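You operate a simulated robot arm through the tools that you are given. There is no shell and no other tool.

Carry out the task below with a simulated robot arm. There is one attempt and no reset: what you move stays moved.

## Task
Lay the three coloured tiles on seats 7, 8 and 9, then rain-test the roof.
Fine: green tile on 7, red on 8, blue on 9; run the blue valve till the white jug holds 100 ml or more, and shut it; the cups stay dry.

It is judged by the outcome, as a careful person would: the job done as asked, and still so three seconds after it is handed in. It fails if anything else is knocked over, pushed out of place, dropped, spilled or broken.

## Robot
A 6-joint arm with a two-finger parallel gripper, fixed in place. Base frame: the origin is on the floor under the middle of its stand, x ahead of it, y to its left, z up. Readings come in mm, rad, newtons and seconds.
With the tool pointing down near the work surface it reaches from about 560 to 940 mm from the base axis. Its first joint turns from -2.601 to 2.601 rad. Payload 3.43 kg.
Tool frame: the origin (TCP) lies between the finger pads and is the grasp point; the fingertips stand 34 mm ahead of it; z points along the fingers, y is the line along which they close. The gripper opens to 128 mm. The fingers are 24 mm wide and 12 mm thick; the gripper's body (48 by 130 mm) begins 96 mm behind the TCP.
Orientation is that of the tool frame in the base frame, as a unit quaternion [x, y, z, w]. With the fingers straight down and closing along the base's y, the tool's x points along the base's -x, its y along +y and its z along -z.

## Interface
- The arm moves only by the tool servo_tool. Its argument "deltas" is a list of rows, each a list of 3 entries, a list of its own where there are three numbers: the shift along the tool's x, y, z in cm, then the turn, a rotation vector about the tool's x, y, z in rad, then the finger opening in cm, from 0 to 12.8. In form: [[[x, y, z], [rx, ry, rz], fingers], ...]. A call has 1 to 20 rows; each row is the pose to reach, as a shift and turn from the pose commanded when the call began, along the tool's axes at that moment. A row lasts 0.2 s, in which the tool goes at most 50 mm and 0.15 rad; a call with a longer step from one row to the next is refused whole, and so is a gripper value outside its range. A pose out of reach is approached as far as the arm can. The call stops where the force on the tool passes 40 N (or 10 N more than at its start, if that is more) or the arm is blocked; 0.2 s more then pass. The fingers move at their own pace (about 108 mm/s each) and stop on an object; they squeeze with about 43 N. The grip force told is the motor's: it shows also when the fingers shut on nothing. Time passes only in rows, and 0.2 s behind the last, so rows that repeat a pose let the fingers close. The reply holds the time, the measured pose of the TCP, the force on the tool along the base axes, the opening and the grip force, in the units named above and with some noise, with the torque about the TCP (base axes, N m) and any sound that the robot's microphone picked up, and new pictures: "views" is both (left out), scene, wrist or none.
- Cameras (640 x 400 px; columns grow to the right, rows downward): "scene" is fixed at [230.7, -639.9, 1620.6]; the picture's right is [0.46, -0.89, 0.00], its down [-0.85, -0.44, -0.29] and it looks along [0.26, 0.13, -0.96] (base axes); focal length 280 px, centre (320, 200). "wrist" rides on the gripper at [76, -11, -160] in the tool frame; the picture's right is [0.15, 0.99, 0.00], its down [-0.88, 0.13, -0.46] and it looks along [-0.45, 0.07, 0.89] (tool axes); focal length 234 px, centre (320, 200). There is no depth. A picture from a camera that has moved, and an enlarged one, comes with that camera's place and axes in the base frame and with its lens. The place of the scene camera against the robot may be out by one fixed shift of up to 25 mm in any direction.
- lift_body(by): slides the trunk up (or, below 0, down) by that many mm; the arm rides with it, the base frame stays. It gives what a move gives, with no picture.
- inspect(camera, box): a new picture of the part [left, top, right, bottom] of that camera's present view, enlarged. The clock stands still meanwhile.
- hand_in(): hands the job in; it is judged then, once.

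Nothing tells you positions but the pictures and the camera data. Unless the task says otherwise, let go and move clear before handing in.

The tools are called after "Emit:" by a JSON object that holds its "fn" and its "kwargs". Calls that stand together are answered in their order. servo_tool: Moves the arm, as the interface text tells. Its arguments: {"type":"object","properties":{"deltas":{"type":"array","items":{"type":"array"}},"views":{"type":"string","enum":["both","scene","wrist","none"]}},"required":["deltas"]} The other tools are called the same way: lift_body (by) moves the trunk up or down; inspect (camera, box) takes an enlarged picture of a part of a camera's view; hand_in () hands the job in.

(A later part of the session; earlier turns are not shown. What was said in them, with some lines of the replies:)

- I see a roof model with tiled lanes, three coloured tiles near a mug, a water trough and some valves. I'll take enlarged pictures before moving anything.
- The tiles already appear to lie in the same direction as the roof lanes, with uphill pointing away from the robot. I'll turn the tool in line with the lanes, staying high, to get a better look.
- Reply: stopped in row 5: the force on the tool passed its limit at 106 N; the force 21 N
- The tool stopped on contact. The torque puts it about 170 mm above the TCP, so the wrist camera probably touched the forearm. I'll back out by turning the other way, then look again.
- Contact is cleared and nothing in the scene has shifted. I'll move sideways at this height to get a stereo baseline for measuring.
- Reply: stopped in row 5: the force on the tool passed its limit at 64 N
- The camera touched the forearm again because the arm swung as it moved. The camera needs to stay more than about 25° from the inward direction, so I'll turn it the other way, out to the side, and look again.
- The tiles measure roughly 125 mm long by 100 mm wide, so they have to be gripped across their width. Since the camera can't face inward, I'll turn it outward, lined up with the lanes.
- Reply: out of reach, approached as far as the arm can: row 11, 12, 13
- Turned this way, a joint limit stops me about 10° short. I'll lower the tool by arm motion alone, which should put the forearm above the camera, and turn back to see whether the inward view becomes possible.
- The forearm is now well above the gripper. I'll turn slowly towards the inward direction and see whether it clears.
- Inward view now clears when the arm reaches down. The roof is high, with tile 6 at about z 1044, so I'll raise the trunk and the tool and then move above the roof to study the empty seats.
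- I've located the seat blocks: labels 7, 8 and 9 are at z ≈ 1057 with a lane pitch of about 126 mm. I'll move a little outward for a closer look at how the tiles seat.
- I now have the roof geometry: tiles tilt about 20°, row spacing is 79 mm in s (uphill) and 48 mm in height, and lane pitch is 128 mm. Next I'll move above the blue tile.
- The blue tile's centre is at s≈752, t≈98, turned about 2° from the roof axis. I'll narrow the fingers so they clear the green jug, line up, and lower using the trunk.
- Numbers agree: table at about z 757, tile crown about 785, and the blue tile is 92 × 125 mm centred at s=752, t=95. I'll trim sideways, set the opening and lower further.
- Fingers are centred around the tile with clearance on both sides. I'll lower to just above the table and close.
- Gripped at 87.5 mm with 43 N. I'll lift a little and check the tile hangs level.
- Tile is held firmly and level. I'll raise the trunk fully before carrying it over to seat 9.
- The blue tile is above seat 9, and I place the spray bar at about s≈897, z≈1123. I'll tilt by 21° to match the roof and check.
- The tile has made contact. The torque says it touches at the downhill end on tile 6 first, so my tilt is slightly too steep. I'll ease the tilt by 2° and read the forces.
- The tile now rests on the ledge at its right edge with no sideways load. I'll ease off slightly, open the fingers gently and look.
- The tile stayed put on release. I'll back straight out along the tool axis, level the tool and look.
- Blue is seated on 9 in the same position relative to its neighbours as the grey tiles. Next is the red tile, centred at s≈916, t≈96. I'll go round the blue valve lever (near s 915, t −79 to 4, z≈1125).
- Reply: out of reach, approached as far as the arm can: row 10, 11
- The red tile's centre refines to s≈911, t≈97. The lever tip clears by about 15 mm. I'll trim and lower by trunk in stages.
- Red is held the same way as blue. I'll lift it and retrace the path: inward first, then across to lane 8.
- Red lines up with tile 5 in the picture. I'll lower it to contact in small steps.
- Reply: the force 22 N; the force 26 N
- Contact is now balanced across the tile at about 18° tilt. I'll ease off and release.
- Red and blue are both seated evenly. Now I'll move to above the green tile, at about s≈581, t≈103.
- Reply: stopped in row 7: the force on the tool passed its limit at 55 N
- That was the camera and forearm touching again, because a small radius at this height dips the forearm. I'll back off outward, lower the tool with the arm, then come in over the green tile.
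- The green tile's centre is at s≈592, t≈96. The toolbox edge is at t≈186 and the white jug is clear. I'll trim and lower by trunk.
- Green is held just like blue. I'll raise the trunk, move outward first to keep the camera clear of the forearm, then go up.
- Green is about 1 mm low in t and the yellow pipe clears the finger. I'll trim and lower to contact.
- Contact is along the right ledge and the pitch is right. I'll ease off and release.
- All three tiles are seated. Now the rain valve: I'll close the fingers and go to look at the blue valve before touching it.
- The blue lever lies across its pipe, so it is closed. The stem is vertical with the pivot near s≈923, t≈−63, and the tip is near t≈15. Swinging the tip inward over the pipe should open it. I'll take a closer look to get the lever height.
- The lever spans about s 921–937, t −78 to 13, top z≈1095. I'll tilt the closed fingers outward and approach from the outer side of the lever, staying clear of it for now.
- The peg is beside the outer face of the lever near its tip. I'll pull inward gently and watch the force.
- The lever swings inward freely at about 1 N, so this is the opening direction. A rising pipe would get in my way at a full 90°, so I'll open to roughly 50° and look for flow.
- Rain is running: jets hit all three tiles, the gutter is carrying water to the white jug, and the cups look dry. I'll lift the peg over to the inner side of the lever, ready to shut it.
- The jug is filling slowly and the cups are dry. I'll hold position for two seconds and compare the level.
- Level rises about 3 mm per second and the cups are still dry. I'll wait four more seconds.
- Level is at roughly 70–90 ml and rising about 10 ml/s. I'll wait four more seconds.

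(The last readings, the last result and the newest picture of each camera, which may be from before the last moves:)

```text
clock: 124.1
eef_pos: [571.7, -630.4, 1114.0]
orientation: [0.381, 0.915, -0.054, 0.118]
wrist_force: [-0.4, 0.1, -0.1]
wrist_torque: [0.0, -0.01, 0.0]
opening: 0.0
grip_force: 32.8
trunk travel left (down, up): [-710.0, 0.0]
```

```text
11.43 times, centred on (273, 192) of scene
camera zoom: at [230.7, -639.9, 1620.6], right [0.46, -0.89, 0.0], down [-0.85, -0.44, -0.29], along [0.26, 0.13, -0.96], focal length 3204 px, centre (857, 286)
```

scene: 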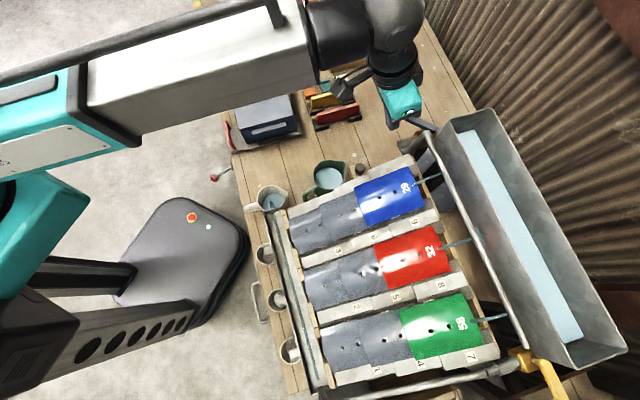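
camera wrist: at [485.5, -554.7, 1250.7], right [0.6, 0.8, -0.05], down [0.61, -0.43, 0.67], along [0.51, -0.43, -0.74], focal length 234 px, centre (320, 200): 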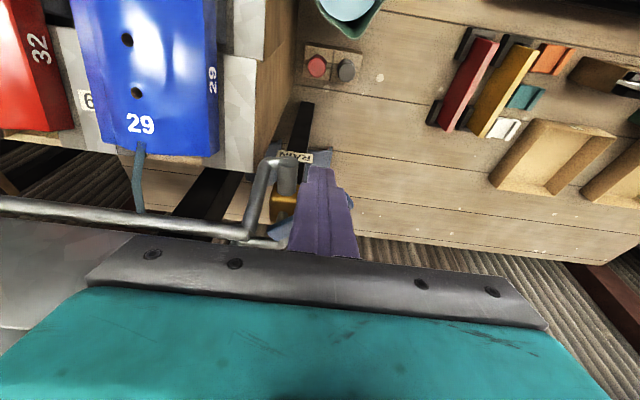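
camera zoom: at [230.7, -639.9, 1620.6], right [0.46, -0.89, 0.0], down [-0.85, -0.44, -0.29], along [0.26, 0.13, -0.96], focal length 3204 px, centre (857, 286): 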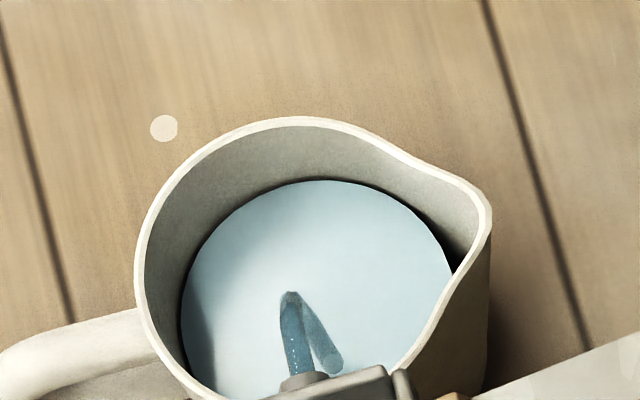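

About 150 ml in the jug, so I'll shut the valve by pushing the lever back from the inner side.

Emit:
{"fn": "servo_tool", "kwargs": {"deltas": [[[-0.8, 0.3, 0.21], [0, 0, 0], 0.0], [[-1.59, 0.61, 0.43], [0, 0, 0], 0.0], [[-2.08, 1.41, 0.56], [0, 0, 0], 0.0], [[-2.74, 2.2, 0.74], [0, 0, 0], 0.0], [[-3.54, 2.85, 0.95], [0, 0, 0], 0.0], [[-4.1, 3.1, 1.1], [0, 0, 0], 0.0], [[-4.62, 3.35, 1.24], [0, 0, 0], 0.0]], "views": "both"}}

Emit:
{"fn": "inspect", "kwargs": {"camera": "wrist", "box": [120, 60, 440, 260]}}

Emit:
{"fn": "inspect", "kwargs": {"camera": "scene", "box": [240, 160, 520, 400]}}

Emit:
{"fn": "inspect", "kwargs": {"camera": "scene", "box": [370, 60, 490, 180]}}

```text
clock: 125.7
eef_pos: [629.8, -640.8, 1114.5]
orientation: [0.381, 0.915, -0.054, 0.119]
wrist_force: [0.2, -0.1, 0.6]
wrist_torque: [0.02, 0.02, -0.01]
opening: 0.0
grip_force: 33.4
trunk travel left (down, up): [-710.0, 0.0]
camera wrist: at [542.8, -565.1, 1249.9], right [0.6, 0.8, -0.05], down [0.61, -0.43, 0.67], along [0.51, -0.43, -0.74], focal length 234 px, centre (320, 200)
```

scene: 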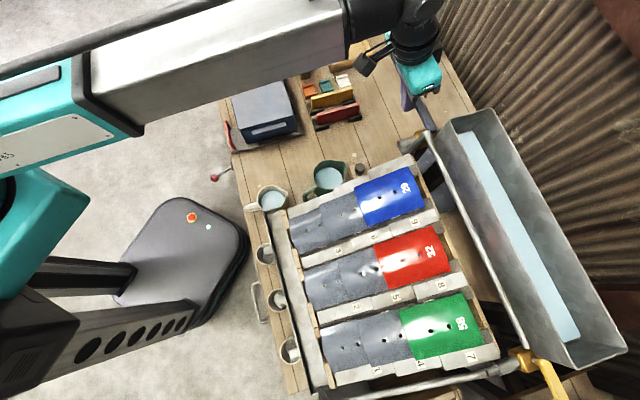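
wrist: 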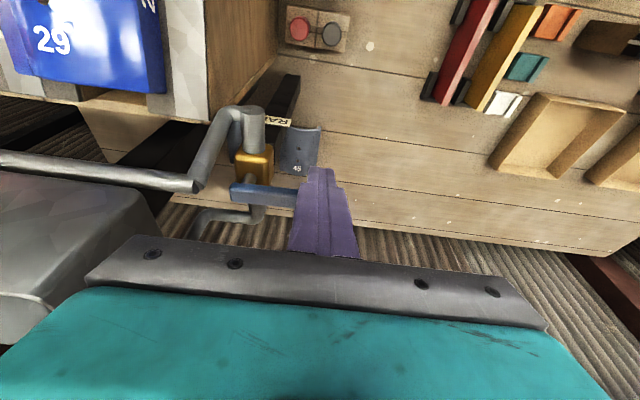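

```text
2.00 times, centred on (280, 160) of wrist
camera zoom: at [542.8, -565.1, 1249.9], right [0.6, 0.8, -0.05], down [0.61, -0.43, 0.67], along [0.51, -0.43, -0.74], focal length 468 px, centre (400, 280)
```

zoom: 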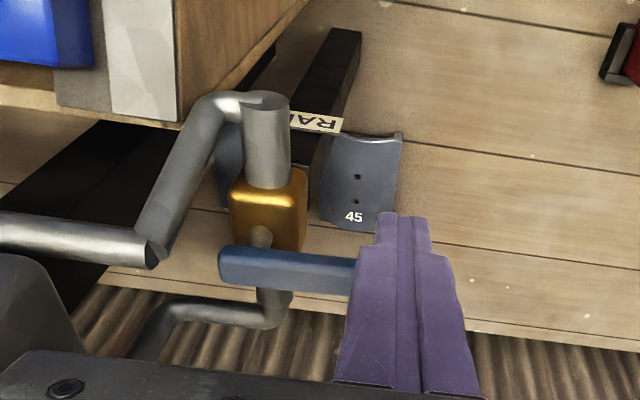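

```text
1.67 times, centred on (380, 280) of scene
camera zoom: at [230.7, -639.9, 1620.6], right [0.46, -0.89, 0.0], down [-0.85, -0.44, -0.29], along [0.26, 0.13, -0.96], focal length 467 px, centre (220, 67)
```

zoom: 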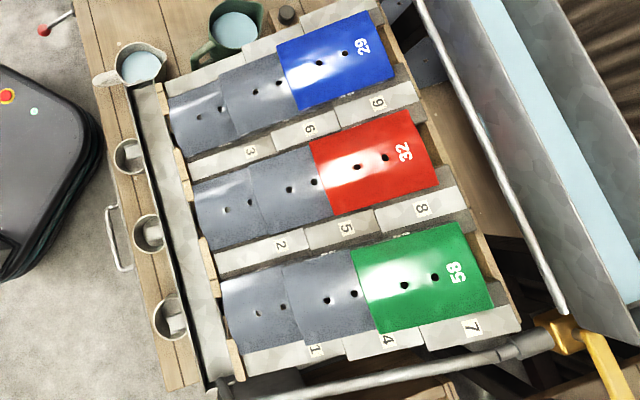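

```text
3.33 times, centred on (430, 120) of scene
camera zoom: at [230.7, -639.9, 1620.6], right [0.46, -0.89, 0.0], down [-0.85, -0.44, -0.29], along [0.26, 0.13, -0.96], focal length 934 px, centre (-47, 467)
```

zoom: 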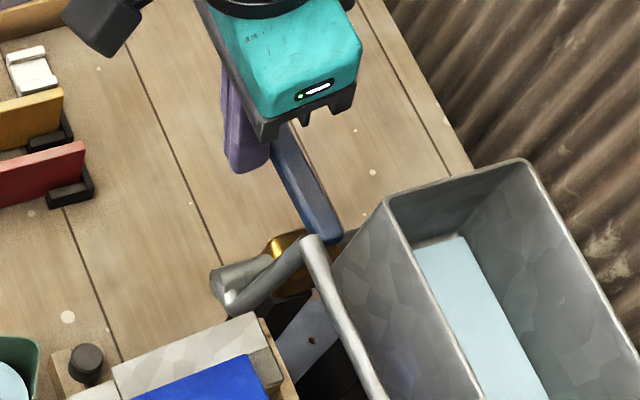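

Flow has stopped. I'll push a little further, in small steps, to bring the lever fully to its closed stop.

Emit:
{"fn": "servo_tool", "kwargs": {"deltas": [[[-0.2, 0, 0.05], [0, 0, 0], 0.0], [[-0.4, 0, 0.1], [0, 0, 0], 0.0]], "views": "none"}}

Emit:
{"fn": "servo_tool", "kwargs": {"deltas": [[[-0.15, 0, 0.04], [0, 0, 0], 0.0], [[-0.3, 0, 0.08], [0, 0, 0], 0.0]], "views": "wrist"}}

Emit:
{"fn": "inspect", "kwargs": {"camera": "wrist", "box": [120, 60, 440, 260]}}

```text
clock: 126.3
eef_pos: [631.5, -641.9, 1114.1]
orientation: [0.382, 0.915, -0.054, 0.118]
wrist_force: [-5.3, 7.0, -0.7]
wrist_torque: [0.23, 0.11, 0.03]
opening: 0.1
grip_force: 32.7
trunk travel left (down, up): [-710.0, 0.0]
```

```text
clock: 126.9
eef_pos: [631.9, -643.6, 1113.4]
orientation: [0.383, 0.915, -0.053, 0.115]
wrist_force: [-14.0, 17.6, -4.7]
wrist_torque: [0.63, 0.41, 0.02]
opening: 0.0
grip_force: 33.0
trunk travel left (down, up): [-710.0, 0.0]
camera wrist: at [545.8, -567.9, 1250.9], right [0.6, 0.8, -0.05], down [0.61, -0.43, 0.66], along [0.51, -0.43, -0.75], focal length 234 px, centre (320, 200)
```

wrist: 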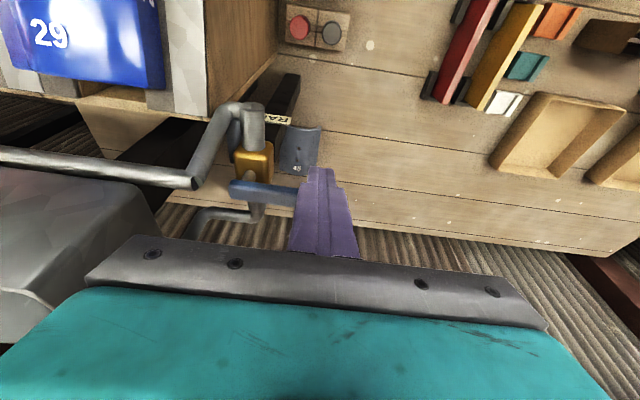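

```text
2.00 times, centred on (280, 160) of wrist
camera zoom: at [545.8, -567.9, 1250.9], right [0.6, 0.8, -0.05], down [0.61, -0.43, 0.66], along [0.51, -0.43, -0.75], focal length 468 px, centre (400, 280)
```

zoom: 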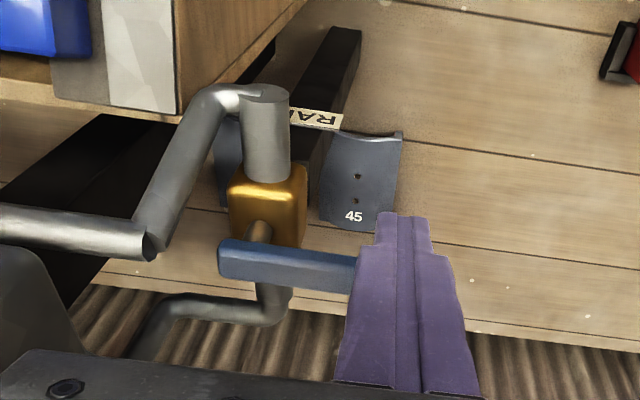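

The lever is at its closed stop with a firm 22 N reaction. I'll back away, rise and check everything.

Emit:
{"fn": "servo_tool", "kwargs": {"deltas": [[[0.6, 0, -0.16], [0, 0, 0], 0.0], [[1.35, 0, -0.36], [0, 0, 0], 0.0], [[0.7, 0, -2.8], [0, 0, 0], 0.0], [[-0.1, 0.5, -5.2], [0, 0, 0], 0.0], [[1.5, 3.5, -6.2], [0, 0, 0], 0.0], [[4.5, 6.5, -7.0], [0, 0.06, 0], 0.0], [[8.0, 9.0, -7.5], [0, 0.13, 0], 0.0]], "views": "both"}}

Emit:
{"fn": "inspect", "kwargs": {"camera": "scene", "box": [370, 60, 490, 180]}}

Emit:
{"fn": "inspect", "kwargs": {"camera": "scene", "box": [245, 175, 301, 210]}}

Emit:
{"fn": "inspect", "kwargs": {"camera": "scene", "box": [245, 230, 325, 370]}}

Emit:
{"fn": "inspect", "kwargs": {"camera": "scene", "box": [240, 160, 520, 400]}}

```text
clock: 128.5
eef_pos: [630.6, -514.1, 1166.7]
orientation: [0.386, 0.92, -0.029, 0.058]
wrist_force: [0.2, 0.4, 0.3]
wrist_torque: [0.03, 0.01, 0.0]
opening: 0.1
grip_force: 33.1
trunk travel left (down, up): [-710.0, 0.0]
camera wrist: at [556.8, -450.4, 1316.0], right [0.6, 0.8, -0.03], down [0.67, -0.48, 0.57], along [0.44, -0.36, -0.82], focal length 234 px, centre (320, 200)
```

scene: 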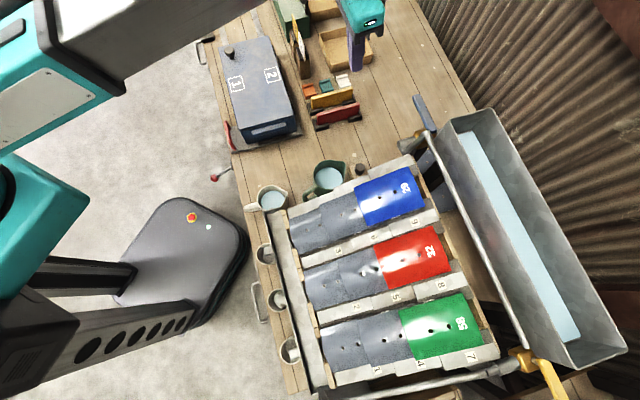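
wrist: 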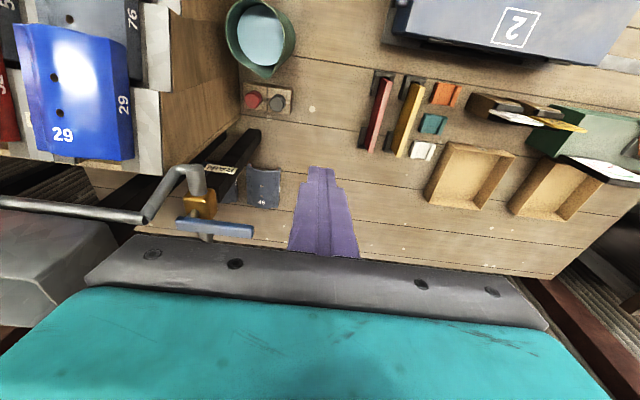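

```text
3.33 times, centred on (430, 120) of scene
camera zoom: at [230.7, -639.9, 1620.6], right [0.46, -0.89, 0.0], down [-0.85, -0.44, -0.29], along [0.26, 0.13, -0.96], focal length 934 px, centre (-47, 467)
```

zoom: 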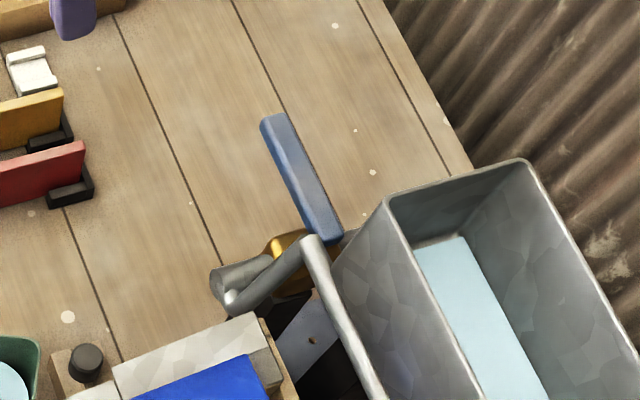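

```text
11.43 times, centred on (273, 192) of scene
camera zoom: at [230.7, -639.9, 1620.6], right [0.46, -0.89, 0.0], down [-0.85, -0.44, -0.29], along [0.26, 0.13, -0.96], focal length 3204 px, centre (857, 286)
```

zoom: 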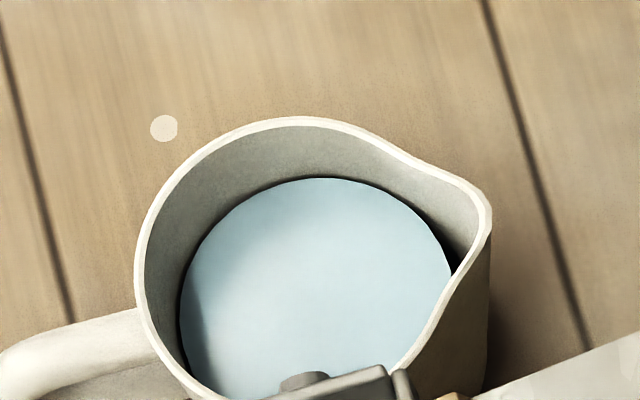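

```text
2.86 times, centred on (285, 300) of scene
camera zoom: at [230.7, -639.9, 1620.6], right [0.46, -0.89, 0.0], down [-0.85, -0.44, -0.29], along [0.26, 0.13, -0.96], focal length 801 px, centre (420, -86)
```

zoom: 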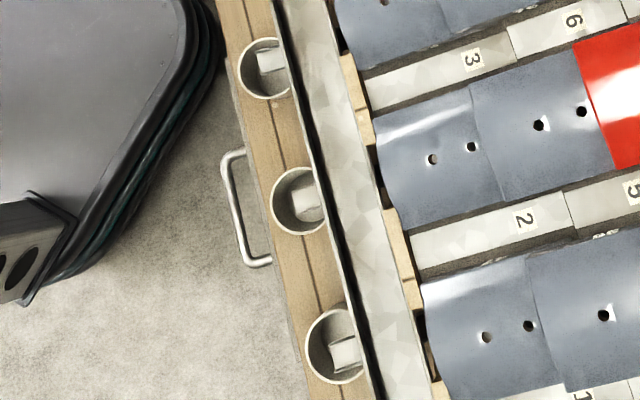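

```text
1.67 times, centred on (380, 280) of scene
camera zoom: at [230.7, -639.9, 1620.6], right [0.46, -0.89, 0.0], down [-0.85, -0.44, -0.29], along [0.26, 0.13, -0.96], focal length 467 px, centre (220, 67)
```

zoom: 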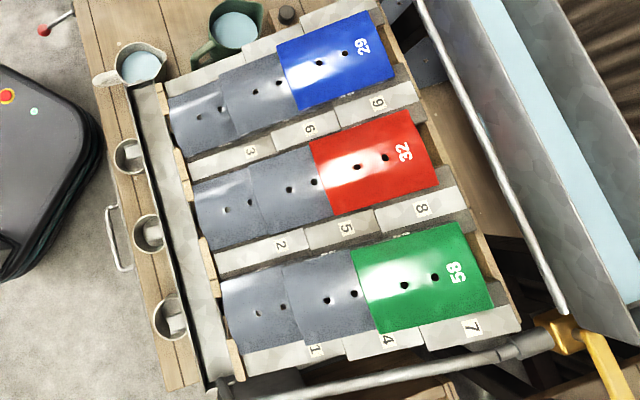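

Final check:
- Green is on 7, red on 8 and blue on 9, all seated like their neighbours.
- The blue lever is back at its original closed angle, and no jets are running.
- The white jug holds roughly 150–180 ml.
- The three cups look empty.
- The arm is clear of everything.

Handing in.

Emit:
{"fn": "hand_in", "kwargs": {}}

```text
The job is handed in.
```

I laid the three tiles and ran the rain test; the job is handed in, and I haven't been told the result.

- **Tiles:** Green is on seat 7, red on 8 and blue on 9, each seated like the grey tiles below it.
- **Rain test:** I opened the blue valve partway, to about 40–50°, and let it run for roughly 17 seconds. Water ran over the tiles and along the gutter into the white jug.
- **Jug:** It holds roughly 150–180 ml. I judged that from the water level in the scene pictures, not by reading the marks up close.
- **Valve:** It is shut again. I pushed the lever back to its stop, and no water was coming from the spray bar afterwards.
- **Cups:** All three looked dry in every picture, during the run and after.

During the moves the wrist camera touched the robot's own forearm three times. Nothing in the scene moved because of it. The arm ended clear of the bench.
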